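You operate a simulated robot arm through the tools that you are given. There is no shell and no other tool. Be economical: measure what you need, move in short steps, check, and stop when the job is done.

You run a simulated robot arm. Do the job below in one go: nothing can be reset, and whatever is moved stays where it is left.

Task
Take the tower amplifier out of service and slide it out.
Fine: stop the yellow tone key, mute the amplifier, switch it off, then free its latch; leave the other controls alone.

It is judged by the outcome, as a careful person would: the job done as asked, and still so three seconds after it is handed in. It fails if anything else is knocked over, pushed out of place, dropped, spilled or broken.

Robot
A 6-joint arm with a fingered hand on a trunk, on a base that drives. Base frame: it is fixed to the floor where the robot stands at the start and does not move with it; the origin is under the middle of the robot, x ahead of it, y to its left, z up. Readings come in cm, degrees, newtons and seconds.
With the tool pointing down near the work surface it reaches from about 32 to 72 cm from the robot's upright axis, wherever it stands. Its first joint turns from -115.0 to 115.0 degrees. Places, roughly: door of the call cabinet [60, -50, 120]; fan switch [70, 20, 80]; grey clear key [80, 0, 140]; hall amplifier [90, 10, 130]; hall key of the call panel [70, 10, 140]; knob of the call panel [80, -10, 150]; tower amplifier [90, 10, 120]; tower key of the call panel [70, 20, 140]; yellow tone key [80, 0, 140]. Payload 4 kg.
Tool frame: the origin (TCP) lies between the finger pads and is the grasp point; the fingertips stand 2.6 cm ahead of it; z points along the fingers, y is the line along which they close. The gripper opens to 15.6 cm. The gripper's body begins 7.3 cm behind the TCP. The gripper is a hand of 4 fingers: y runs from the thumb to the fingers, the wrist lies at [0, 0, -23.9] in the tool frame, and closing takes about 1.5 s.
Orientation is that of the tool frame in the base frame, as a unit quaternion [w, x, y, z]. With the fingers straight down and closing along the base's y, the tool's x points along the base's -x, its y along +y and its z along -z.

Tools
- The arm moves only by the tool move_arm. Its argument "steps" is a list of rows, each a list of 7 numbers: the turn, a rotation vector about the base's x, y, z in units of 8 degrees (1.0 is 8 degrees), then the shift along the base's x, y, z in units of 40 mm (1.0 is 40 mm), then the opening, from 0 (shut) to 1 (fully open). In form: [[wx, wy, wz, dx, dy, dz, gripper], ...]. A call has 1 to 20 rows; each row shifts and turns the commanded pose from where the row before left it. A call with a number of a shift or a turn outside -1 to 1 is refused whole. Rows are played at 5 a second. More than 5 cm and 8.6 degrees between two rows, or a gripper value outside its range, and nothing of the call is played. Where a pose cannot be reached the arm comes as near as it can. A force on the tool above 60 N (or 10 N above the force at the start of the call, whichever is more), or a blocked arm, ends the call early, and 0.2 s more pass. Each finger travels about 7.2 cm/s and halts on what it meets, pressing with about 33 N; the grip force reading is that of the motor and also rises with nothing between the fingers. The clock runs only during rows and for 0.2 s after the last one: add rows that do not move to give the fingers time. The reply holds the time, the measured pose of the TCP, the force on the tool along the base axes, the opening and the grip force, in the units named above and with some noise, with the torque about the TCP (base axes, N m) and any sound that the robot's microphone picked up, and new pictures: "pictures" is both (left out), scene, wrist or none.
- Cameras (640 x 400 px; columns grow to the right, rows downward): "scene" is now at [2.14, 12.27, 184.62]; the picture's right is [-0.33, -0.94, 0.00], its down [-0.59, 0.21, -0.78] and it looks along [0.74, -0.26, -0.62] (base axes); focal length 266 px, centre (320, 200). "wrist" rides on the gripper at [5.8, -5.8, -9.1] in the tool frame; the picture's right is [0.71, 0.71, 0.00], its down [-0.53, 0.53, -0.67] and it looks along [-0.47, 0.47, 0.74] (tool axes); focal length 265 px, centre (320, 200). There is no depth. A picture from a camera that has moved, and an enlarged one, comes with that camera's place and axes in the base frame and with its lens.
- lift_body(by): slides the trunk up (or, below 0, down) by that many cm; the arm and the scene camera ride with it, the base frame stays. It gives what a move gives, with no picture.
- base_move(legs): drives the robot by 1 to 6 legs, each [ahead, left, turn to the left] in cm, cm and degrees, along the robot's own axes; the way and the turn of a leg run together, so that a leg with both is an arc; at most 150 cm and 180 degrees a leg. The arm and the cameras ride along, it lands a little off, and it stops where it bumps. It gives what a move gives, and a new picture of the scene camera.
- set_grasp(shape): the hand has 4 fingers and takes this shape, open, in about a second: jaw (thumb against the fingers, like two jaws); tri (thumb and two fingers); tip (a fingertip pinch); poke (one finger out to press); point (the index stretched); flat (the hand flat); cup (the hand cupped); fist (a fist). The gripper value then closes the fingers along that shape, each until it touches; the sizes above hold for jaw. It gives what a move gives, with no picture.
- pan_tilt(pan, tilt): turns the head with the scene camera to pan (to the left, within 155 degrees either way) and tilt (down, from -29 to 69), counted from straight ahead of the robot. It gives what a move gives, and a new picture of the scene camera.
- enlarge(camera, box): a new picture of the part [left, top, right, bottom] of that camera's present view, enlarged. It takes no simulated time.
- hand_in(): hands the job in; it is judged then, once.

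Go step by step. Nothing tells you exact positions but the pictures and the camera data: compare them with the known pose of the tool, close in by small moves and look again before you grip or let go. The budget is 120 turns and 260 pictures, counting those below and the enlarged ones. Unless the task says otherwise, let go and move clear before handing in, and close with one line.

The tools are called after "Emit:" as a command line: name --pt "numbers of a row" for each row, then --argument value for the rest, lists and objects as JSON in quotes. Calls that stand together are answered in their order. move_arm: Moves the arm, as the interface text tells. Its arguments: {"type":"object","properties":{"steps":{"type":"array","items":{"type":"array","items":{"type":"number"}}},"pictures":{"type":"string","enum":["both","scene","wrist","none"]}},"required":["steps"]} The other tools are called the same way: lift_body (by) slides the trunk up or down; set_grasp (shape) gives the hand a shape; base_move (legs) drives the base; pan_tilt (pan, tilt) turns the head that bears the scene camera; enlarge (camera, box) takes an enlarged picture of a part of a camera's view; hand_in () hands the job in.

At the start:

```text
t: 0.0
ee_pos: [37.45, -13.05, 156.46]
tcp_rot: [0.001, 0.0, 1.0, 0.0]
contact_force: [-0.2, 0.1, -0.2]
moment: [-0.01, 0.0, 0.01]
grip_width: 15.6
grasp_force: 0.0
shape: jaw
trunk travel left (down, up): [-92.5, 6.5]
robot x, y, heading: [0.11, 0.33, -0.1]
head pan, tilt: [-19.4, 38.6]
```

scene: 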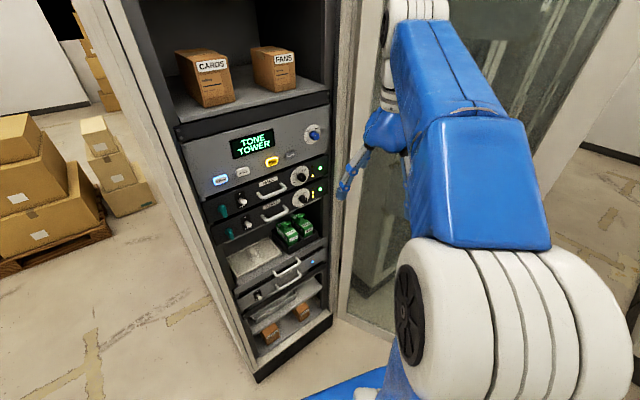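
wrist: 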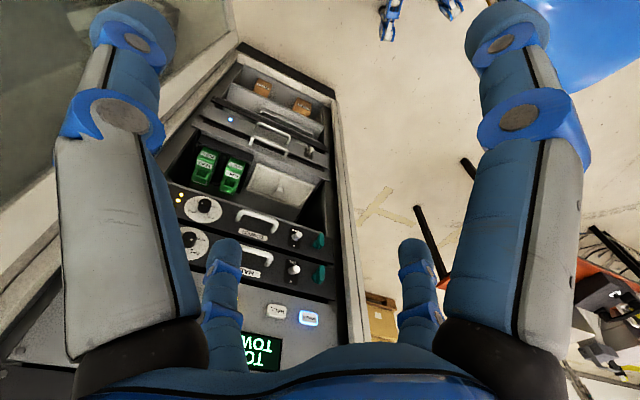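

I see a rack with a call panel (showing TONE TOWER), two amplifiers below it, and other gear. I'll enlarge the view to read the labels.

Emit:
enlarge --camera "scene" --box '[180, 100, 340, 200]'

Emit:
enlarge --camera "scene" --box '[200, 160, 340, 250]'

Emit:
enlarge --camera "wrist" --box '[160, 160, 340, 290]'

```text
4.00 times, centred on (260, 150) of scene
camera zoom: at [2.14, 12.27, 184.62], right [-0.33, -0.94, 0.0], down [-0.59, 0.21, -0.78], along [0.74, -0.26, -0.62], focal length 1064 px, centre (560, 400)
```

zoom: 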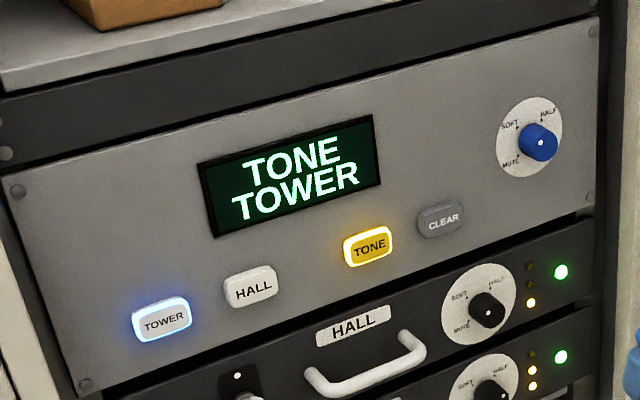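

```text
4.44 times, centred on (270, 205) of scene
camera zoom: at [2.14, 12.27, 184.62], right [-0.33, -0.94, 0.0], down [-0.59, 0.21, -0.78], along [0.74, -0.26, -0.62], focal length 1182 px, centre (542, 178)
```

zoom: 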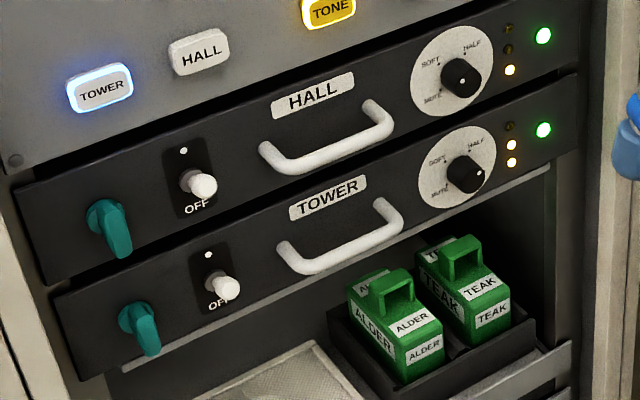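

```text
3.08 times, centred on (250, 225) of wrist
camera zoom: at [31.63, -18.88, 165.43], right [-0.71, 0.71, 0.0], down [0.53, 0.53, 0.67], along [0.47, 0.47, -0.74], focal length 817 px, centre (535, 123)
```

zoom: 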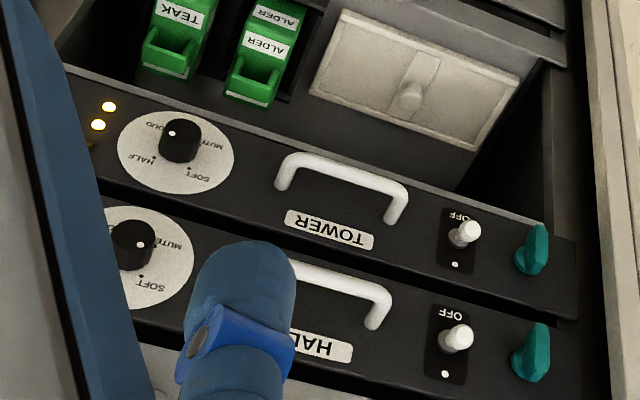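

Triangulating from both views, the rack face is vertical and yawed about 18°, with inward normal of about (0.95, 0.31). The tower latch is near (70, 20, 121), its switch near (72, 13, 122), its knob near (79.6, -8.4, 121.6) and the tone key near (78, 2, 141). I'll set the poke shape and point the hand at the face from a safe distance.

Emit:
set_grasp --shape "poke"

Emit:
move_arm --pt "0 -1 0 0.4 0.2 -0.3 1" --pt "0 -1 0 0.4 0.2 -0.3 1" --pt "0 -1 0 0.4 0.2 -0.3 1" --pt "0 -1 0 0.4 0.2 -0.3 1" --pt "0 -1 0 0.4 0.2 -0.3 1" --pt "0 -1 0 0.4 0.2 -0.3 1" --pt "0 -1 0 0.4 0.2 -0.3 1" --pt "0 -1 0 0.4 0.2 -0.3 1" --pt "0 -1 0 0.4 0.2 -0.3 1" --pt "0 -1 0 0.4 0.2 -0.3 1" --pt "0 -1 0 0.4 0.2 -0.3 1" --pt "0 -0.25 0.75 0 0 0 1" --pt "0 0 0.75 0 0 0 1" --pt "0 0 0.75 0 0 0 1" --pt "0 0 0 0 0 0 1"

```text
t: 0.9
ee_pos: [37.46, -13.11, 156.35]
tcp_rot: [-0.001, 0.001, 1.0, 0.001]
contact_force: [0.0, 0.1, -0.1]
moment: [0.03, 0.02, 0.04]
grip_width: 0.02
grasp_force: 0.1
shape: poke
trunk travel left (down, up): [-92.5, 6.5]
robot x, y, heading: [-0.32, -0.04, 0.0]
head pan, tilt: [-19.4, 38.6]
```

```text
t: 4.1
ee_pos: [56.13, -5.44, 155.65]
tcp_rot: [0.571, -0.092, 0.813, 0.063]
contact_force: [0.1, 0.1, -0.2]
moment: [-0.04, -0.03, -0.02]
grip_width: 0.01
grasp_force: 0.0
shape: poke
out of reach, approached as far as the arm can: row 4, 5, 6, 9, 10, 11, 12, 13, 14
trunk travel left (down, up): [-92.5, 6.5]
robot x, y, heading: [0.17, 0.0, 0.1]
head pan, tilt: [-19.4, 38.6]
camera scene: at [2.01, 12.26, 184.62], right [-0.33, -0.94, 0.0], down [-0.59, 0.21, -0.78], along [0.74, -0.26, -0.62], focal length 266 px, centre (320, 200)
camera wrist: at [47.06, -13.42, 153.19], right [-0.39, 0.63, -0.67], down [-0.56, 0.42, 0.72], along [0.73, 0.65, 0.19], focal length 265 px, centre (320, 200)
```

scene: 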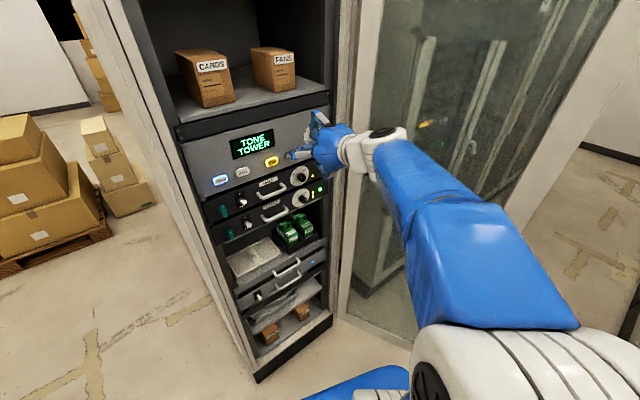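
wrist: 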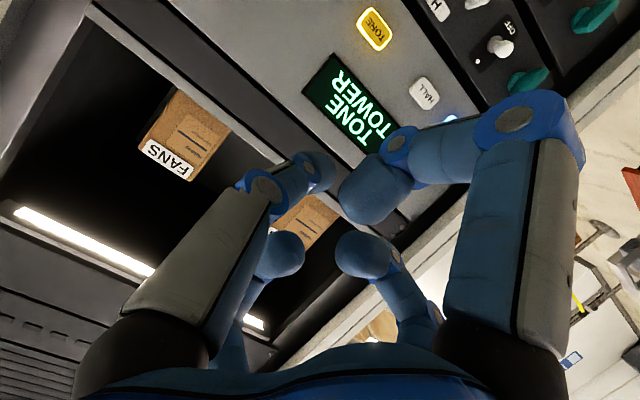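

The arm ran out of reach because the shoulder sits high for this height. I'll lower the trunk and look at the poke shape.

Emit:
lift_body --by -16

Emit:
enlarge --camera "scene" --box '[180, 100, 380, 225]'

```text
t: 5.9
ee_pos: [56.12, -5.5, 139.63]
tcp_rot: [0.571, -0.092, 0.814, 0.063]
contact_force: [0.2, -0.2, -0.3]
moment: [0.01, -0.02, 0.0]
grip_width: 0.0
grasp_force: 0.1
shape: poke
trunk travel left (down, up): [-76.5, 22.5]
robot x, y, heading: [0.01, -0.24, 0.1]
head pan, tilt: [-19.4, 38.6]
```

```text
3.20 times, centred on (280, 162) of scene
camera zoom: at [2.03, 12.28, 168.62], right [-0.33, -0.94, 0.0], down [-0.59, 0.21, -0.78], along [0.74, -0.26, -0.62], focal length 851 px, centre (448, 320)
```

zoom: 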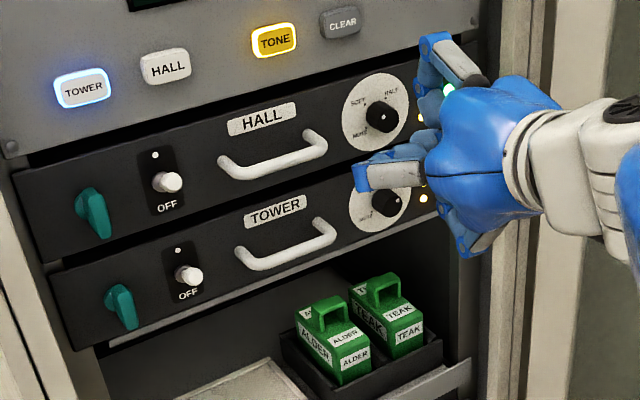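

Emit:
move_arm --pt "0 0 0 0 0 0 1" --pt "0 0 0 0 0 0 1" --pt "0 0 0 0 0 0 1" --pictures "none"

```text
t: 6.7
ee_pos: [56.22, -5.45, 139.53]
tcp_rot: [0.571, -0.092, 0.814, 0.062]
contact_force: [-0.3, -0.5, 0.0]
moment: [0.02, 0.01, 0.04]
grip_width: 0.02
grasp_force: 0.1
shape: poke
trunk travel left (down, up): [-76.5, 22.5]
robot x, y, heading: [-0.24, 0.01, 0.2]
head pan, tilt: [-19.4, 38.6]
```

Emit:
move_arm --pt "0.23 -0.8 0.22 0 0 0 1" --pt "0.23 -0.8 0.22 0 0 0 1" --pt "0.23 -0.8 0.22 0 0 0 1" --pt "0 0 0 0 0 0 1" --pt "0 0 0 0 0 0 1"

```text
t: 7.9
ee_pos: [56.17, -5.43, 139.52]
tcp_rot: [0.571, -0.092, 0.813, 0.062]
contact_force: [0.8, 0.1, -0.1]
moment: [0.0, -0.02, 0.01]
grip_width: 0.01
grasp_force: 0.0
shape: poke
out of reach, approached as far as the arm can: row 1, 2, 3
trunk travel left (down, up): [-76.5, 22.5]
robot x, y, heading: [0.06, -0.05, -0.0]
head pan, tilt: [-19.4, 38.6]
camera scene: at [2.04, 12.27, 168.62], right [-0.33, -0.94, 0.0], down [-0.59, 0.21, -0.78], along [0.74, -0.26, -0.62], focal length 266 px, centre (320, 200)
camera wrist: at [47.09, -13.4, 137.17], right [-0.39, 0.63, -0.67], down [-0.56, 0.42, 0.72], along [0.73, 0.65, 0.19], focal length 265 px, centre (320, 200)
```

scene: 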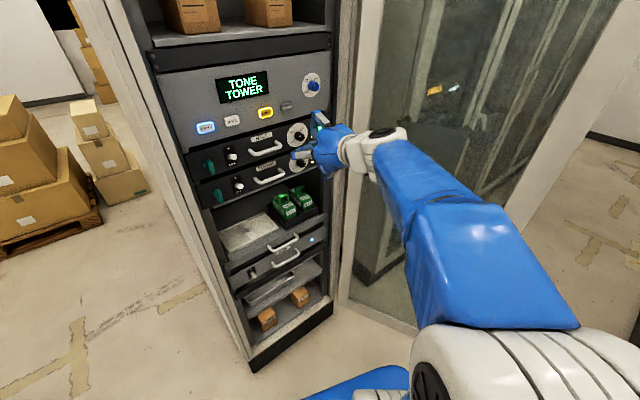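
wrist: 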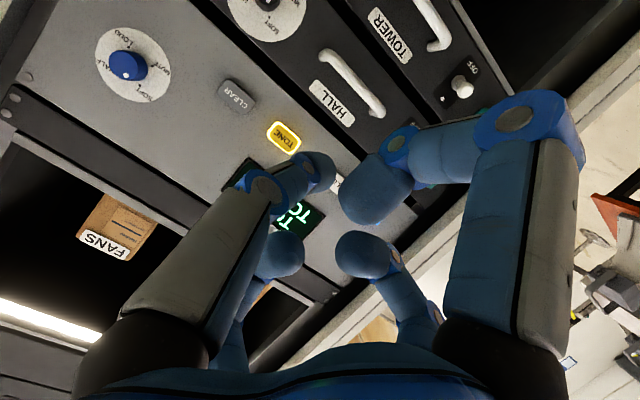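

The wrist pitch looks limited at this height. I'll lower the trunk further and raise the hand relative to it while levelling.

Emit:
lift_body --by -18

Emit:
move_arm --pt "0 0 0 0 0 1 1" --pt "0 0 0 0 0 1 1" --pt "0.2 -0.7 0.2 0 0 1 1" --pt "0.2 -0.7 0.2 0 0 1 1" --pt "0.3 -1 0.25 0 0 0.4 1" --pt "0 0 0 0 0 0 1" --pt "0 0 0 0 0 0 1"

```text
t: 9.9
ee_pos: [56.09, -5.37, 121.6]
tcp_rot: [0.571, -0.092, 0.814, 0.063]
contact_force: [-0.4, -0.6, 0.8]
moment: [-0.02, 0.05, 0.01]
grip_width: 0.0
grasp_force: 0.0
shape: poke
trunk travel left (down, up): [-58.5, 40.5]
robot x, y, heading: [0.26, 0.16, 0.3]
head pan, tilt: [-19.4, 38.6]
```

```text
t: 11.5
ee_pos: [56.02, -5.09, 140.43]
tcp_rot: [0.697, -0.11, 0.7, 0.112]
contact_force: [-0.7, -1.1, 0.1]
moment: [0.0, 0.03, -0.02]
grip_width: 0.0
grasp_force: 0.0
shape: poke
out of reach, approached as far as the arm can: row 5
trunk travel left (down, up): [-58.5, 40.5]
robot x, y, heading: [0.04, 0.44, 0.0]
head pan, tilt: [-19.4, 38.6]
camera scene: at [2.04, 12.27, 150.62], right [-0.33, -0.94, 0.0], down [-0.59, 0.21, -0.78], along [0.74, -0.26, -0.62], focal length 266 px, centre (320, 200)
camera wrist: at [49.06, -13.53, 134.46], right [-0.22, 0.67, -0.7], down [-0.8, 0.29, 0.53], along [0.56, 0.68, 0.47], focal length 265 px, centre (320, 200)
```

scene: 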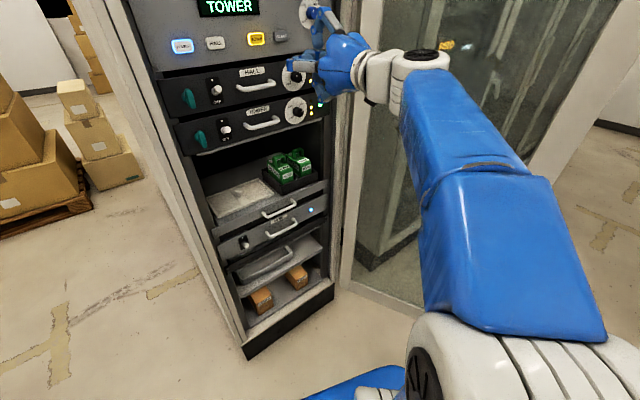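
wrist: 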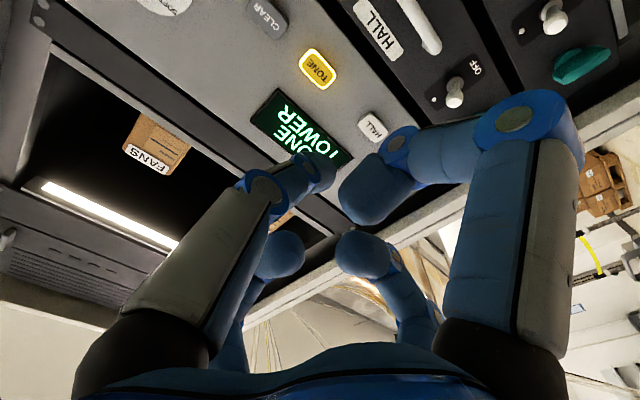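

The hand is now level and facing the rack. I'll try closing the gripper in this shape to see which finger stands out.

Emit:
move_arm --pt "0 0 0 0 0 0 0" --pt "0 0 0 0 0 0 0" --pt "0 0 0 0 0 0 0" --pt "0 0 0 0 0 0 0" --pt "0 0 0 0 0 0 0" --pt "0 0 0 0 0 0 0" --pt "0 0 0 0 0 0 0" --pictures "wrist"

Emit:
pan_tilt --pan -14 --tilt 15

Emit:
enlarge --camera "scene" --box '[200, 120, 400, 245]'

```text
t: 13.1
ee_pos: [56.07, -5.06, 140.42]
tcp_rot: [0.696, -0.11, 0.7, 0.112]
contact_force: [0.9, 0.1, 1.1]
moment: [-0.02, 0.01, -0.01]
grip_width: 0.0
grasp_force: 32.9
shape: jaw
trunk travel left (down, up): [-58.5, 40.5]
robot x, y, heading: [0.02, 0.17, 0.2]
head pan, tilt: [-19.4, 38.6]
camera wrist: at [49.07, -13.53, 134.45], right [-0.22, 0.67, -0.7], down [-0.79, 0.29, 0.53], along [0.56, 0.68, 0.47], focal length 265 px, centre (320, 200)
```

wrist: 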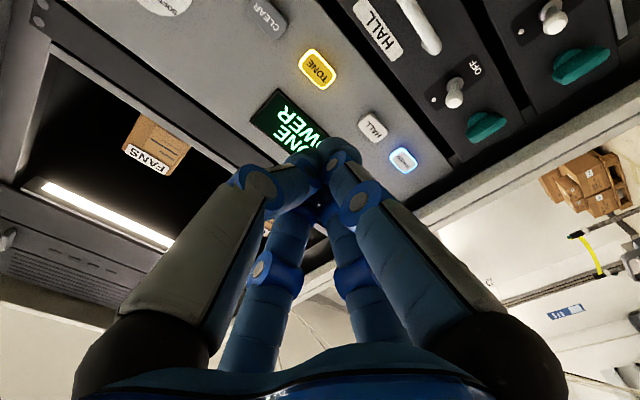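

```text
t: 14.0
ee_pos: [55.99, -5.15, 140.3]
tcp_rot: [0.696, -0.109, 0.7, 0.112]
contact_force: [0.0, -0.2, 0.0]
moment: [0.01, 0.01, 0.0]
grip_width: 0.0
grasp_force: 32.7
shape: jaw
trunk travel left (down, up): [-58.5, 40.5]
robot x, y, heading: [0.13, -0.19, -0.2]
head pan, tilt: [-14.0, 15.0]
camera scene: at [3.02, 12.86, 154.36], right [-0.24, -0.97, 0.0], down [-0.25, 0.06, -0.97], along [0.94, -0.23, -0.26], focal length 266 px, centre (320, 200)
```

scene: 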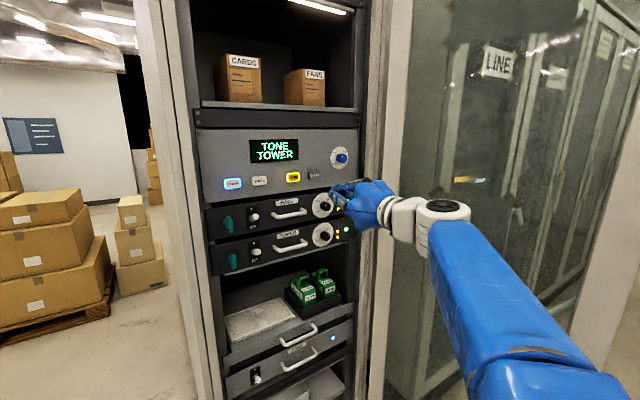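

```text
3.20 times, centred on (300, 182) of scene
camera zoom: at [3.02, 12.86, 154.36], right [-0.24, -0.97, 0.0], down [-0.25, 0.06, -0.97], along [0.94, -0.23, -0.26], focal length 851 px, centre (384, 256)
```

zoom: 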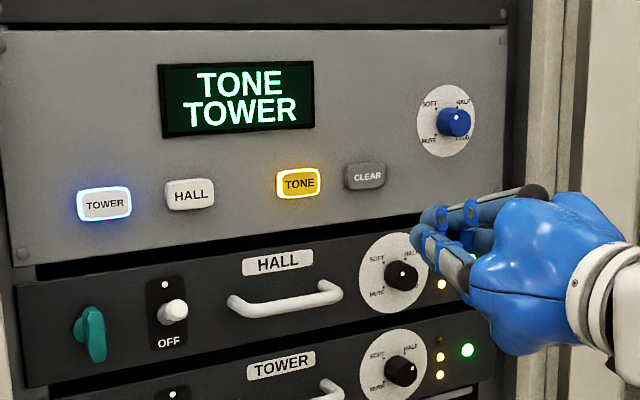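

The shape fell back to jaw when closed. I'll look at the "point" shape instead.

Emit:
set_grasp --shape "point"

Emit:
enlarge --camera "scene" --box '[200, 120, 400, 245]'

Emit:
enlarge --camera "wrist" --box '[0, 0, 640, 400]'

```text
t: 14.9
ee_pos: [55.97, -5.37, 140.39]
tcp_rot: [0.696, -0.109, 0.7, 0.112]
contact_force: [0.4, -0.3, -0.1]
moment: [0.0, 0.04, 0.0]
grip_width: 0.02
grasp_force: 0.0
shape: point
trunk travel left (down, up): [-58.5, 40.5]
robot x, y, heading: [0.03, 0.41, 0.2]
head pan, tilt: [-14.0, 15.0]
```

```text
3.20 times, centred on (300, 182) of scene
camera zoom: at [3.0, 12.86, 154.37], right [-0.24, -0.97, 0.0], down [-0.25, 0.06, -0.97], along [0.94, -0.23, -0.26], focal length 851 px, centre (384, 256)
```

zoom: 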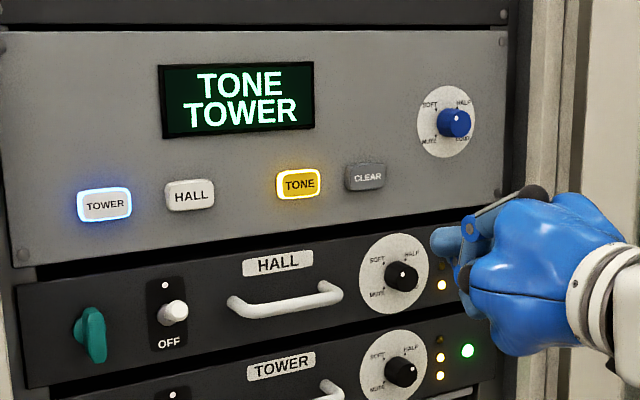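

```text
1.00 times, centred on (320, 200) of wrist
camera zoom: at [49.07, -13.53, 134.44], right [-0.22, 0.67, -0.7], down [-0.79, 0.29, 0.53], along [0.56, 0.68, 0.47], focal length 265 px, centre (320, 200)
```

zoom: 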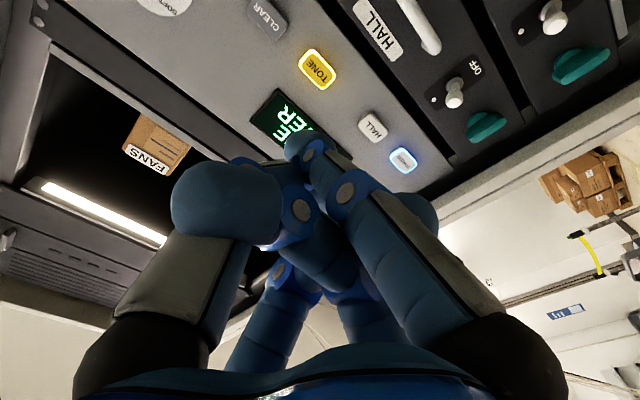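

In "point" the index tip sits about 4 cm ahead of the TCP and 1.2 cm to its right. The tone key is at about (77.5, 2.4, 140.9), so I'll approach to about 2 cm before it and look.

Emit:
move_arm --pt "0 0 0 0.775 0.355 0.045 1" --pt "0 0 0 0.775 0.355 0.045 1" --pt "0 0 0 0.775 0.355 0.045 1" --pt "0 0 0 0.775 0.355 0.045 1" --pt "0 0 0 0.775 0.355 0.045 1" --pt "0 0 0 0 0 0 1" --pictures "wrist"

Emit:
enlarge --camera "scene" --box '[200, 100, 400, 225]'

```text
t: 16.3
ee_pos: [71.2, 1.8, 141.34]
tcp_rot: [0.7, -0.11, 0.697, 0.111]
contact_force: [0.1, 0.0, 0.6]
moment: [-0.01, -0.02, 0.04]
grip_width: 0.0
grasp_force: 0.1
shape: point
trunk travel left (down, up): [-58.5, 40.5]
robot x, y, heading: [-0.49, 0.13, 0.2]
head pan, tilt: [-14.0, 15.0]
camera wrist: at [64.33, -6.5, 135.33], right [-0.22, 0.67, -0.71], down [-0.8, 0.29, 0.52], along [0.56, 0.68, 0.48], focal length 265 px, centre (320, 200)
```

wrist: 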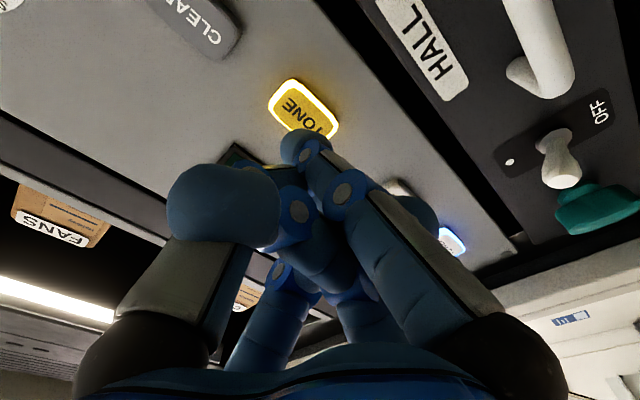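

```text
3.20 times, centred on (300, 162) of scene
camera zoom: at [2.78, 12.84, 154.38], right [-0.24, -0.97, 0.0], down [-0.25, 0.06, -0.97], along [0.94, -0.23, -0.26], focal length 851 px, centre (384, 320)
```

zoom: 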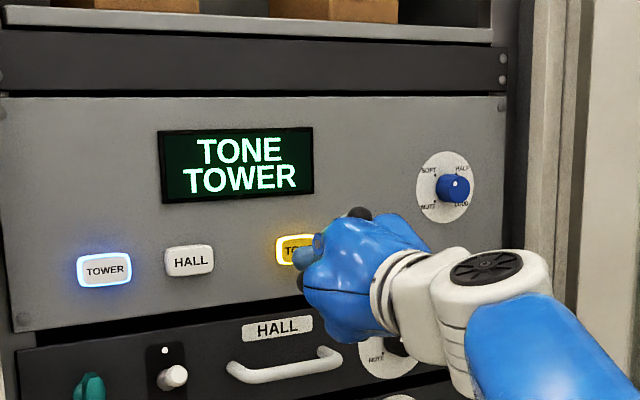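

Emit:
move_arm --pt "0 0 0 0.119 0.039 -0.02 1" --pt "0 0 0 0.119 0.039 -0.02 1" --pt "0 0 0 0.119 0.039 -0.02 1" --pt "0 0 0 0.119 0.039 0 1" --pictures "wrist"

Emit:
enlarge --camera "scene" --box '[220, 110, 340, 185]'

```text
t: 17.3
ee_pos: [73.52, 2.46, 140.75]
tcp_rot: [0.699, -0.111, 0.698, 0.112]
contact_force: [-0.2, -0.3, 0.0]
moment: [-0.03, -0.01, 0.01]
grip_width: 0.0
grasp_force: 0.0
shape: point
trunk travel left (down, up): [-58.5, 40.5]
robot x, y, heading: [0.11, -0.17, -0.1]
head pan, tilt: [-14.0, 15.0]
camera wrist: at [66.57, -5.82, 134.98], right [-0.22, 0.67, -0.71], down [-0.8, 0.29, 0.53], along [0.56, 0.68, 0.47], focal length 265 px, centre (320, 200)
```

wrist: 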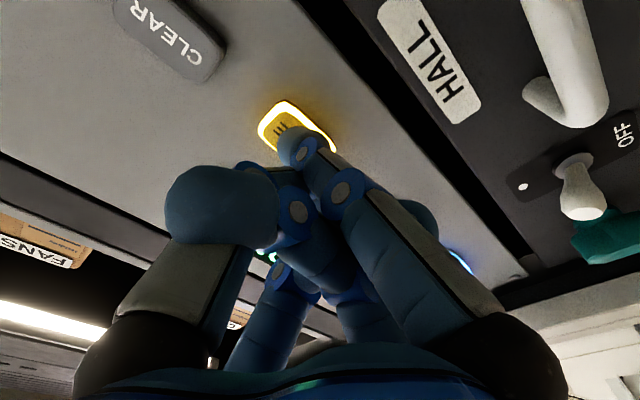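

```text
5.33 times, centred on (280, 148) of scene
camera zoom: at [3.05, 12.87, 154.37], right [-0.24, -0.97, 0.0], down [-0.25, 0.06, -0.97], along [0.94, -0.23, -0.26], focal length 1418 px, centre (533, 480)
```

zoom: 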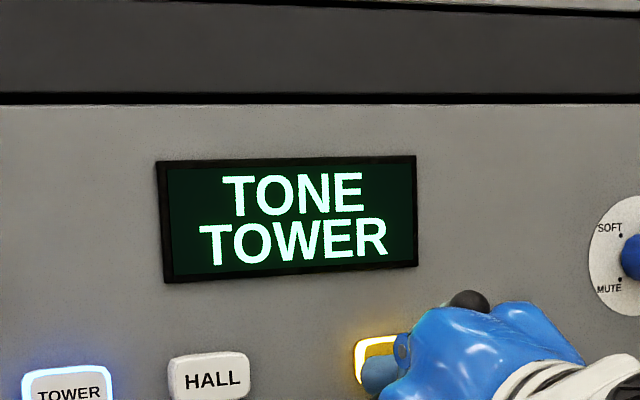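

Emit:
move_arm --pt "0 0 0 0.119 0.039 0 1" --pt "0 0 0 0.06 0.02 0 1" --pt "0 0 0 0 0 0 1" --pictures "wrist"

Emit:
enlarge --camera "scene" --box '[220, 125, 340, 200]'

```text
t: 18.1
ee_pos: [74.25, 2.85, 140.95]
tcp_rot: [0.698, -0.111, 0.699, 0.11]
contact_force: [-2.0, -1.2, -0.6]
moment: [0.01, 0.0, -0.03]
grip_width: 0.02
grasp_force: 0.1
shape: point
trunk travel left (down, up): [-58.5, 40.5]
robot x, y, heading: [0.34, 0.15, 0.1]
head pan, tilt: [-14.0, 15.0]
heard: click
camera wrist: at [67.28, -5.57, 135.02], right [-0.22, 0.67, -0.71], down [-0.8, 0.29, 0.53], along [0.56, 0.68, 0.47], focal length 265 px, centre (320, 200)
```

wrist: 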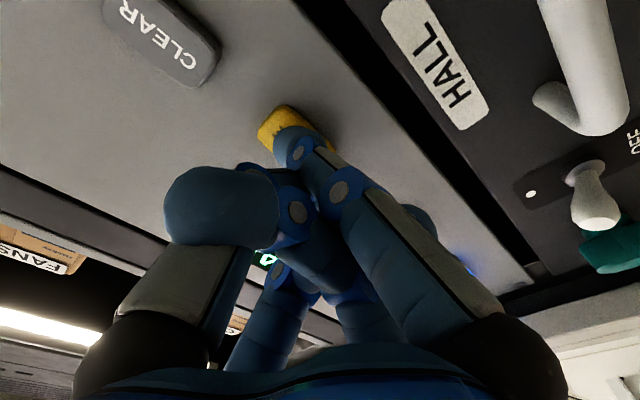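

```text
5.33 times, centred on (280, 162) of scene
camera zoom: at [3.01, 12.86, 154.37], right [-0.24, -0.97, 0.0], down [-0.25, 0.06, -0.97], along [0.94, -0.23, -0.26], focal length 1418 px, centre (533, 400)
```

zoom: 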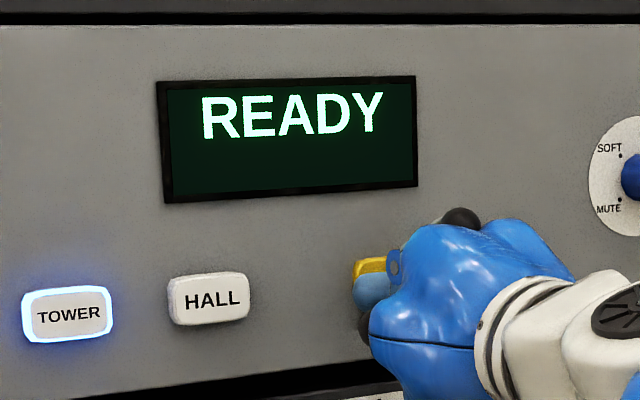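

The tone stopped and the panel reads READY. I'll back off straight and lower the trunk to amplifier height.

Emit:
move_arm --pt "0 0 0 -0.2 -0.066 0 1" --pt "0 0 0 -0.75 -0.245 0 1" --pt "0 0 0 -0.75 -0.245 0 1" --pt "0 0 0 -0.75 -0.245 0 1" --pt "0 0 0 -0.75 -0.245 0 1" --pt "0 0 0 0 0 0 1" --pictures "none"

Emit:
lift_body --by -19

Emit:
set_grasp --shape "jaw"

Emit:
enlarge --camera "scene" --box '[180, 60, 420, 210]'

Emit:
enlarge --camera "wrist" --box '[0, 0, 640, 400]'

```text
t: 19.5
ee_pos: [61.4, -1.52, 140.74]
tcp_rot: [0.698, -0.111, 0.698, 0.112]
contact_force: [0.0, 1.2, 0.6]
moment: [-0.01, 0.04, 0.02]
grip_width: 0.0
grasp_force: 0.1
shape: point
trunk travel left (down, up): [-58.5, 40.5]
robot x, y, heading: [0.33, -0.2, -0.1]
head pan, tilt: [-14.0, 15.0]
```

```text
t: 21.6
ee_pos: [61.49, -1.37, 121.89]
tcp_rot: [0.699, -0.11, 0.698, 0.111]
contact_force: [0.4, 0.3, 0.3]
moment: [0.01, 0.03, -0.03]
grip_width: 0.0
grasp_force: 0.1
shape: point
trunk travel left (down, up): [-39.5, 59.5]
robot x, y, heading: [-0.49, 0.21, -0.2]
head pan, tilt: [-14.0, 15.0]
```

```text
t: 22.5
ee_pos: [61.43, -1.41, 121.78]
tcp_rot: [0.699, -0.111, 0.698, 0.113]
contact_force: [0.6, 0.4, 0.6]
moment: [-0.01, 0.02, 0.02]
grip_width: 15.62
grasp_force: 0.1
shape: jaw
trunk travel left (down, up): [-39.5, 59.5]
robot x, y, heading: [-0.31, -0.16, -0.1]
head pan, tilt: [-14.0, 15.0]
```

```text
2.67 times, centred on (300, 135) of scene
camera zoom: at [3.0, 12.87, 135.37], right [-0.24, -0.97, 0.0], down [-0.25, 0.06, -0.97], along [0.94, -0.23, -0.26], focal length 709 px, centre (373, 373)
```

zoom: 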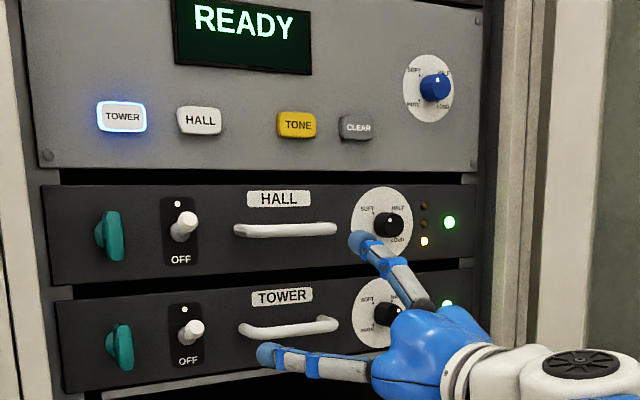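

```text
1.00 times, centred on (320, 200) of wrist
camera zoom: at [54.51, -9.74, 115.85], right [-0.22, 0.67, -0.71], down [-0.8, 0.29, 0.53], along [0.56, 0.68, 0.47], focal length 265 px, centre (320, 200)
```

zoom: 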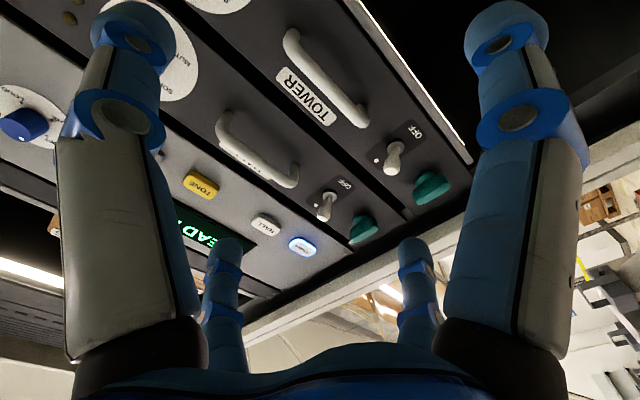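

The jaw turns out to be four fingers arranged in a cross, which suits a knob. I'll move the hand to the right with the fingers part closed so I can see the tower knob clearly.

Emit:
move_arm --pt "0 0 0 -0.4 -0.8 0 0.4" --pt "0 0 0 -0.4 -0.8 0 0.4" --pt "0 0 0 -0.4 -0.8 0 0.4" --pt "0 0 0 0 -0.5 0 0.4" --pt "0 0 0 0 0 0 0.4" --pictures "wrist"

Emit:
enlarge --camera "scene" --box '[290, 120, 370, 200]'

Emit:
enlarge --camera "scene" --box '[180, 60, 420, 210]'

```text
t: 23.7
ee_pos: [56.65, -13.03, 122.17]
tcp_rot: [0.697, -0.109, 0.7, 0.113]
contact_force: [0.3, 0.2, 0.5]
moment: [0.04, 0.0, 0.03]
grip_width: 6.25
grasp_force: 0.0
shape: jaw
trunk travel left (down, up): [-39.5, 59.5]
robot x, y, heading: [-0.09, 0.21, -0.1]
head pan, tilt: [-14.0, 15.0]
camera wrist: at [49.68, -21.31, 116.38], right [-0.22, 0.67, -0.7], down [-0.8, 0.29, 0.53], along [0.56, 0.68, 0.47], focal length 265 px, centre (320, 200)
```

wrist: 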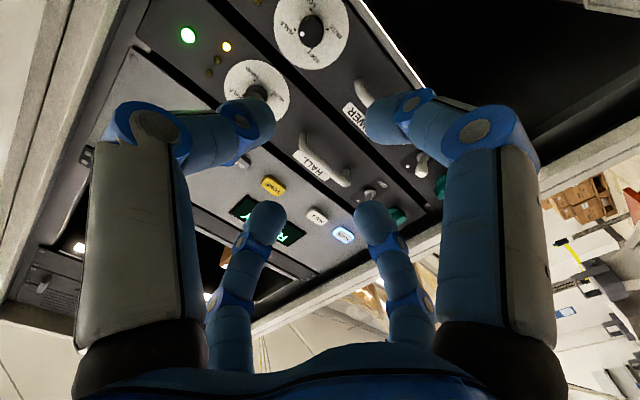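

```text
5.00 times, centred on (330, 160) of scene
camera zoom: at [3.02, 12.87, 135.37], right [-0.24, -0.97, 0.0], down [-0.25, 0.06, -0.97], along [0.94, -0.23, -0.26], focal length 1329 px, centre (270, 400)
```

zoom: 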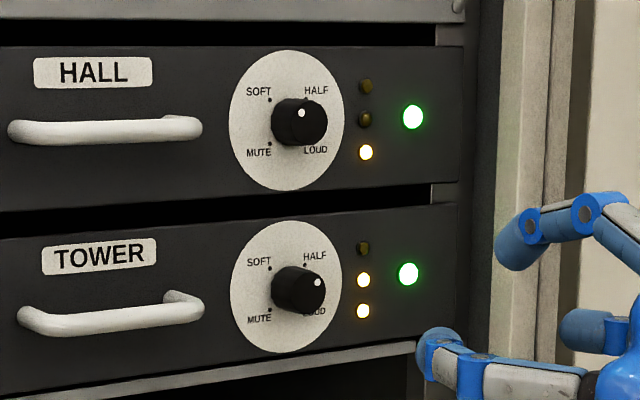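

```text
2.67 times, centred on (300, 135) of scene
camera zoom: at [3.02, 12.87, 135.37], right [-0.24, -0.97, 0.0], down [-0.25, 0.06, -0.97], along [0.94, -0.23, -0.26], focal length 709 px, centre (373, 373)
```

zoom: 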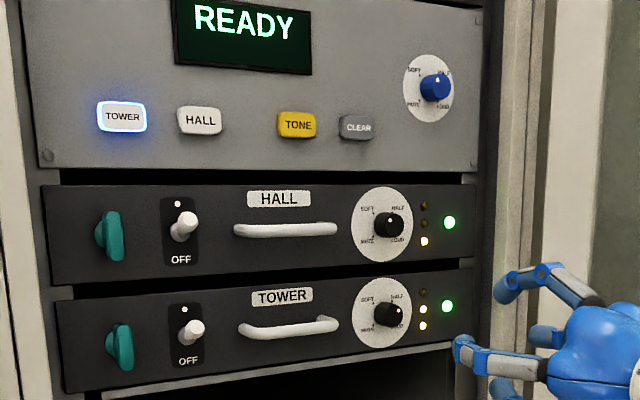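

Emit:
enlarge --camera "wrist" --box '[260, 0, 360, 62]'

```text
6.40 times, centred on (310, 31) of wrist
camera zoom: at [49.68, -21.31, 116.38], right [-0.22, 0.67, -0.7], down [-0.8, 0.29, 0.53], along [0.56, 0.68, 0.47], focal length 1699 px, centre (384, 1282)
```

zoom: 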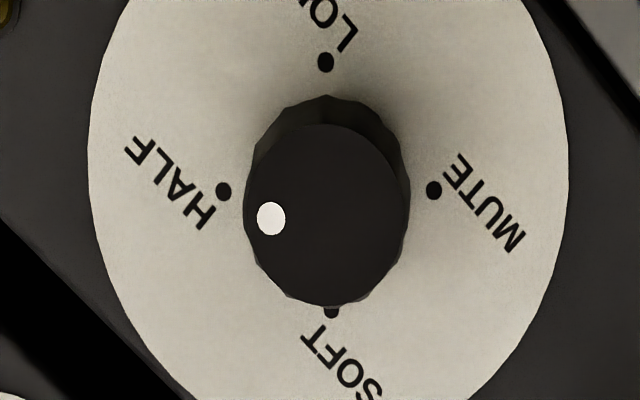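

The tower knob points to HALF, so muting means a 180° counterclockwise turn via SOFT. Its cap is at about (79.1, -8.3, 121), 2.7 cm wide. I'll pre-roll the hand 45° clockwise and line up about 6 cm short of it.

Emit:
move_arm --pt "0.89 0.294 0 0.665 0.108 -0.05 0.32" --pt "0.89 0.294 0 0.665 0.108 -0.05 0.32" --pt "0.89 0.294 0 0.665 0.108 -0.05 0.32" --pt "0.89 0.294 0 0.665 0.108 -0.05 0.32" --pt "0.89 0.294 0 0.665 0.108 -0.05 0.32" --pt "0.89 0.294 0 0.665 0.108 -0.05 0.32" --pt "0 0 0 0 0 0 0.32" --pt "0 0 0 0 0 0 0.32" --pictures "wrist"

Emit:
enlarge --camera "scene" --box '[240, 100, 400, 200]'

```text
t: 25.5
ee_pos: [72.61, -10.39, 120.62]
tcp_rot: [0.602, 0.166, 0.688, 0.371]
contact_force: [-1.0, 0.2, 0.1]
moment: [0.01, -0.01, 0.0]
grip_width: 5.05
grasp_force: 0.0
shape: jaw
trunk travel left (down, up): [-39.5, 59.5]
robot x, y, heading: [0.21, -0.22, -0.0]
head pan, tilt: [-14.0, 15.0]
camera wrist: at [63.9, -13.22, 112.32], right [-0.31, 0.95, 0.0], down [-0.63, -0.21, 0.75], along [0.71, 0.23, 0.67], focal length 265 px, centre (320, 200)
```

wrist: 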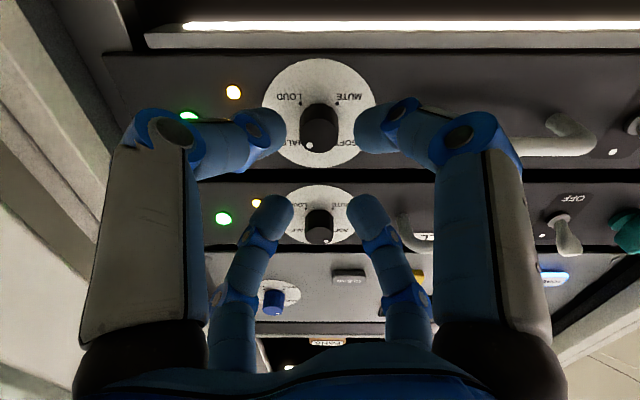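

```text
4.00 times, centred on (320, 150) of scene
camera zoom: at [3.0, 12.86, 135.36], right [-0.24, -0.97, 0.0], down [-0.25, 0.06, -0.97], along [0.94, -0.23, -0.26], focal length 1064 px, centre (320, 400)
```

zoom: 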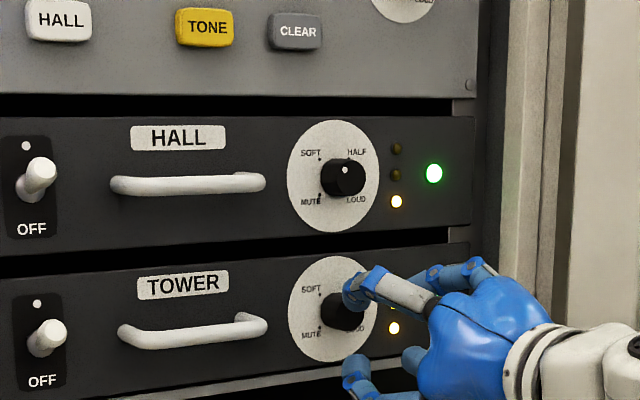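

Emit:
enlarge --camera "wrist" --box '[240, 60, 400, 160]'

```text
4.00 times, centred on (320, 110) of wrist
camera zoom: at [63.9, -13.22, 112.32], right [-0.31, 0.95, 0.0], down [-0.63, -0.21, 0.75], along [0.71, 0.23, 0.67], focal length 1062 px, centre (320, 560)
```

zoom: 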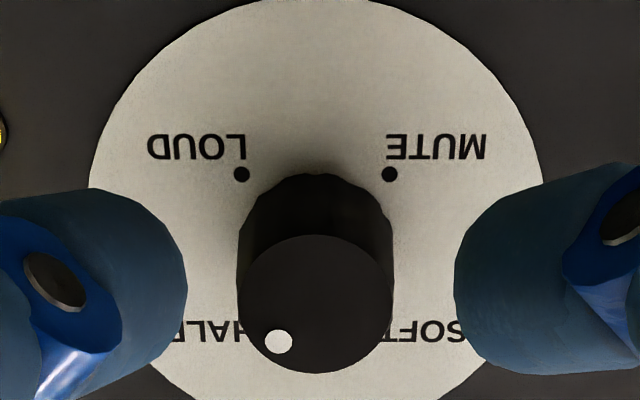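

Emit:
move_arm --pt "0 0 0 0.285 0.092 0.02 0.32" --pt "0 0 0 0.285 0.092 0.02 0.32" --pt "0 0 0 0.285 0.092 0.02 0.32" --pt "0 0 0 0.285 0.092 0.02 0.32" --pt "0 0 0 0.2 0.065 0 0.32" --pt "0 0 0 0 0 0 0.32" --pictures "wrist"

Emit:
enlarge --camera "scene" --box '[260, 110, 380, 185]'

```text
t: 26.9
ee_pos: [77.97, -8.83, 120.82]
tcp_rot: [0.602, 0.165, 0.688, 0.37]
contact_force: [0.8, 0.8, -0.1]
moment: [-0.01, -0.04, 0.03]
grip_width: 5.04
grasp_force: 0.1
shape: jaw
trunk travel left (down, up): [-39.5, 59.5]
robot x, y, heading: [-0.1, -0.25, 0.0]
head pan, tilt: [-14.0, 15.0]
camera wrist: at [69.3, -11.6, 112.48], right [-0.31, 0.95, 0.0], down [-0.63, -0.21, 0.75], along [0.71, 0.23, 0.67], focal length 265 px, centre (320, 200)
```

wrist: 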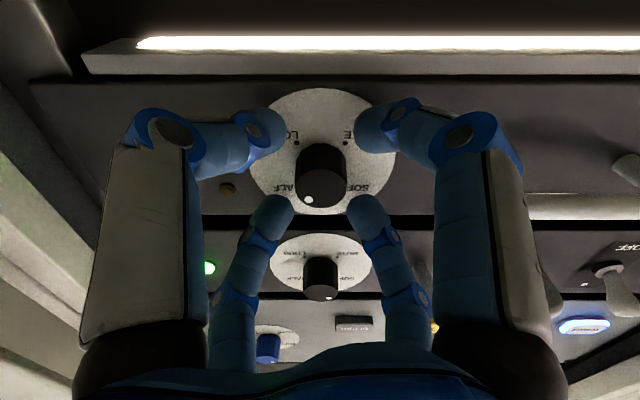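

```text
5.33 times, centred on (320, 148) of scene
camera zoom: at [3.01, 12.86, 135.37], right [-0.24, -0.97, 0.0], down [-0.25, 0.06, -0.97], along [0.94, -0.23, -0.26], focal length 1418 px, centre (320, 480)
```

zoom: 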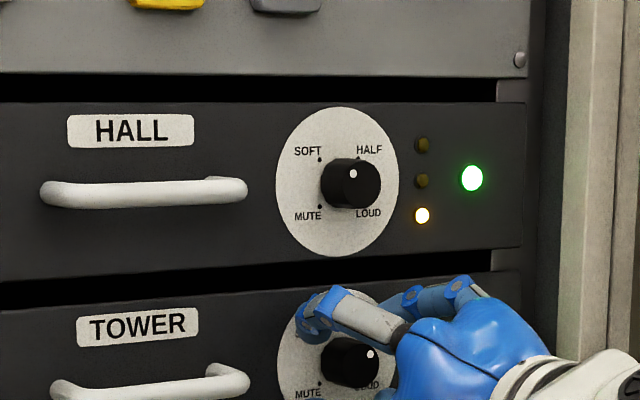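

The knob is centred between the fingers, so I'll close on it.

Emit:
move_arm --pt "0 0 0 0 0 0 0.1" --pt "0 0 0 0 0 0 0.1" --pt "0 0 0 0 0 0 0" --pt "0 0 0 0 0 0 0" --pt "0 0 0 0 0 0 0" --pictures "wrist"

Emit:
enlarge --camera "scene" --box '[260, 110, 380, 185]'

```text
t: 28.1
ee_pos: [77.97, -8.76, 120.71]
tcp_rot: [0.602, 0.167, 0.688, 0.369]
contact_force: [2.2, 1.5, 1.0]
moment: [0.0, -0.07, -0.01]
grip_width: 2.01
grasp_force: 32.9
shape: jaw
trunk travel left (down, up): [-39.5, 59.5]
robot x, y, heading: [-0.08, -0.24, 0.0]
head pan, tilt: [-14.0, 15.0]
camera wrist: at [69.31, -11.57, 112.46], right [-0.31, 0.95, 0.0], down [-0.63, -0.21, 0.75], along [0.71, 0.23, 0.67], focal length 265 px, centre (320, 200)
```

wrist: 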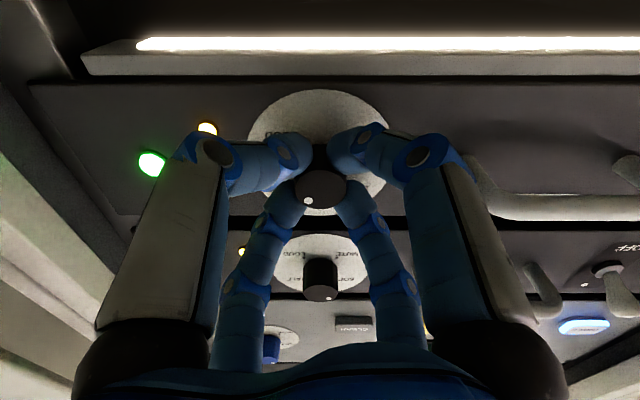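

```text
5.33 times, centred on (320, 148) of scene
camera zoom: at [3.04, 12.89, 135.36], right [-0.24, -0.97, 0.0], down [-0.25, 0.06, -0.97], along [0.94, -0.23, -0.26], focal length 1418 px, centre (320, 480)
```

zoom: 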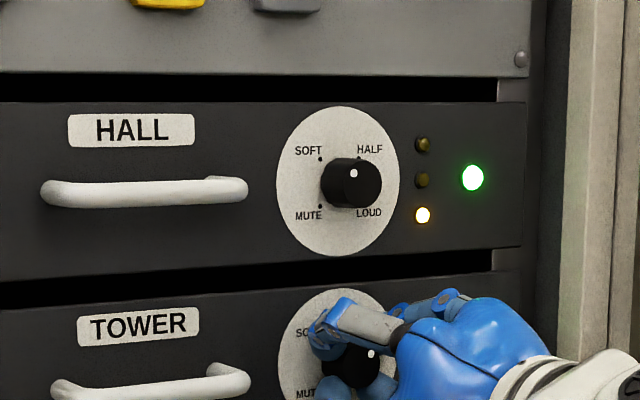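

Emit:
move_arm --pt "-0.93 -0.306 0 0 0 0 0" --pt "-0.93 -0.306 0 0 0 0 0" --pt "-0.93 -0.306 0 0 0 0 0" --pt "-0.93 -0.306 0 0 0 0 0" --pt "-0.93 -0.306 0 0 0 0 0" --pt "-0.93 -0.306 0 0 0 0 0" --pt "-0.93 -0.306 0 0 0 0 0" --pt "-0.93 -0.306 0 0 0 0 0" --pt "-0.93 -0.306 0 0 0 0 0" --pt "-0.93 -0.306 0 0 0 0 0" --pt "-0.93 -0.306 0 0 0 0 0" --pt "0 0 0 0 0 0 0" --pictures "wrist"

Emit:
enlarge --camera "scene" --box '[260, 110, 380, 185]'

```text
t: 30.2
ee_pos: [78.91, -8.57, 122.23]
tcp_rot: [0.699, -0.29, 0.651, -0.061]
contact_force: [-46.9, -0.3, -16.2]
moment: [-0.12, 1.04, 0.3]
grip_width: 1.95
grasp_force: 32.7
shape: jaw
out of reach, approached as far as the arm can: row 8, 9, 10
trunk travel left (down, up): [-39.5, 59.5]
robot x, y, heading: [-0.04, 0.14, -0.1]
head pan, tilt: [-14.0, 15.0]
stopped in row 10: the force on the tool passed its limit (the readings are from after the stop); the commanded pose is now the measured one
camera wrist: at [72.75, -19.06, 120.13], right [-0.1, 0.26, -0.96], down [-0.86, 0.46, 0.22], along [0.5, 0.85, 0.17], focal length 265 px, centre (320, 200)
```

wrist: 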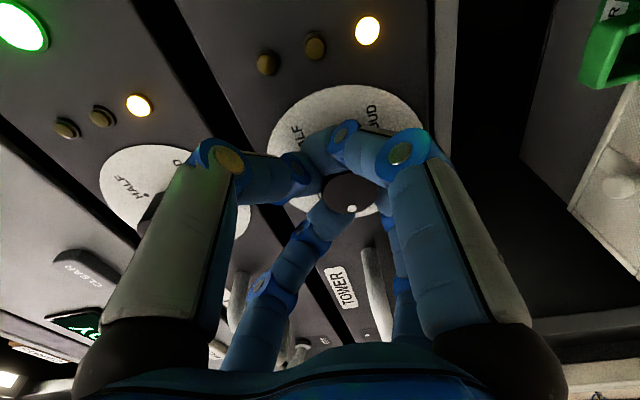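

```text
5.33 times, centred on (320, 148) of scene
camera zoom: at [2.27, 12.89, 135.38], right [-0.24, -0.97, 0.0], down [-0.25, 0.06, -0.97], along [0.94, -0.23, -0.25], focal length 1418 px, centre (320, 480)
```

zoom: 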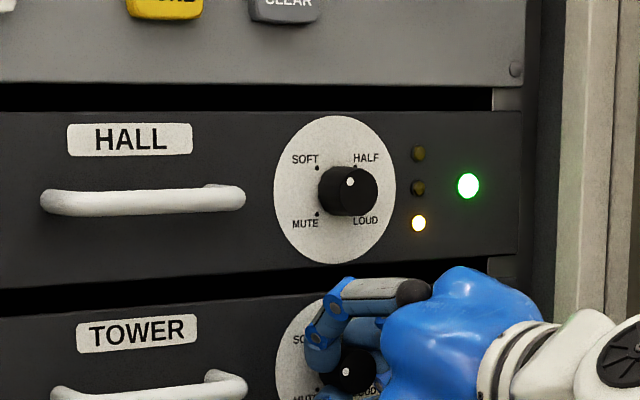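

The knob moved to SOFT (one level lamp lit), but the wrist reached a limit. I'll release and back off.

Emit:
move_arm --pt "0 0 0 0 0 0 0.35" --pt "0 0 0 0 0 0 0.35" --pt "0 0 0 0 0 0 0.35" --pt "0 0 0 0 0 0 0.35" --pictures "wrist"

Emit:
enlarge --camera "scene" --box '[260, 110, 380, 185]'

```text
t: 31.2
ee_pos: [79.21, -9.17, 122.42]
tcp_rot: [0.701, -0.285, 0.651, -0.063]
contact_force: [-35.9, -16.9, -9.2]
moment: [-0.07, 0.16, -0.32]
grip_width: 5.4
grasp_force: 0.1
shape: jaw
trunk travel left (down, up): [-39.5, 59.5]
robot x, y, heading: [-0.02, -0.12, -0.1]
head pan, tilt: [-14.0, 15.0]
camera wrist: at [72.9, -19.57, 120.04], right [-0.1, 0.26, -0.96], down [-0.86, 0.47, 0.21], along [0.5, 0.85, 0.18], focal length 265 px, centre (320, 200)
```

wrist: 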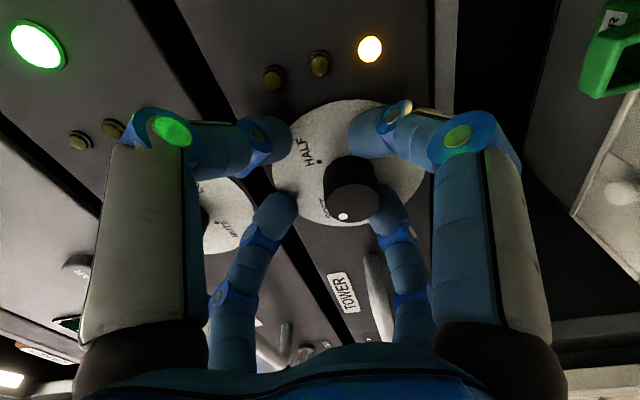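

```text
5.33 times, centred on (320, 148) of scene
camera zoom: at [2.45, 12.52, 135.42], right [-0.24, -0.97, 0.0], down [-0.25, 0.07, -0.97], along [0.94, -0.23, -0.26], focal length 1418 px, centre (320, 480)
```

zoom: 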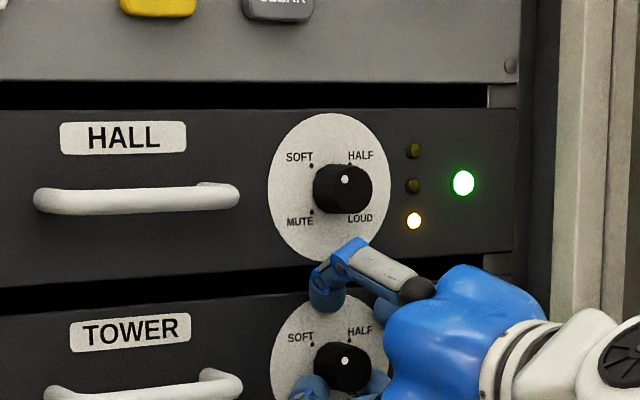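

Emit:
move_arm --pt "0 0 0 -0.6 -0.2 0 0.35" --pt "0 0 0 -0.95 -0.313 0 0.35" --pt "0 0 0 -0.95 -0.313 0 0.35" --pt "0 0 0 -0.6 -0.2 0 0.35" --pt "0 0 0 0 0 0 0.35" --pictures "none"

Emit:
lift_body --by -20

Emit:
enlarge --camera "scene" --box '[180, 60, 420, 210]'

```text
t: 32.4
ee_pos: [71.9, -13.83, 127.64]
tcp_rot: [0.697, -0.288, 0.653, -0.06]
contact_force: [-0.2, -0.1, 0.1]
moment: [0.04, -0.01, -0.02]
grip_width: 5.45
grasp_force: 0.0
shape: jaw
out of reach, approached as far as the arm can: row 1, 2, 3, 4
trunk travel left (down, up): [-39.5, 59.5]
robot x, y, heading: [-0.12, 0.03, -0.2]
head pan, tilt: [-14.0, 15.0]
```

```text
t: 34.6
ee_pos: [71.81, -13.75, 107.52]
tcp_rot: [0.697, -0.289, 0.653, -0.061]
contact_force: [-0.2, 0.5, 0.4]
moment: [-0.06, -0.01, -0.01]
grip_width: 5.46
grasp_force: 0.0
shape: jaw
trunk travel left (down, up): [-19.5, 79.5]
robot x, y, heading: [0.1, 0.04, 0.0]
head pan, tilt: [-14.0, 15.0]
```

```text
2.67 times, centred on (300, 135) of scene
camera zoom: at [2.99, 12.86, 115.37], right [-0.24, -0.97, 0.0], down [-0.25, 0.06, -0.97], along [0.94, -0.23, -0.26], focal length 709 px, centre (373, 373)
```

zoom: 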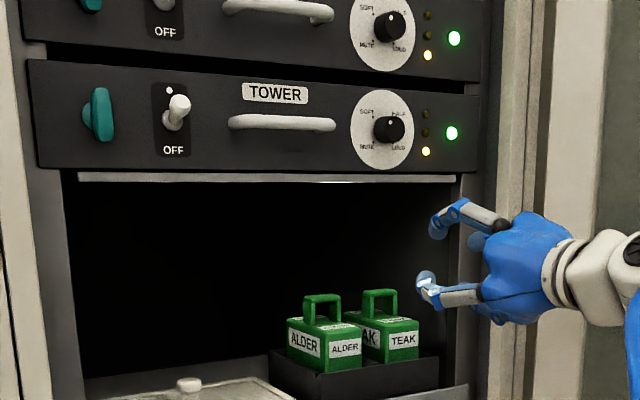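

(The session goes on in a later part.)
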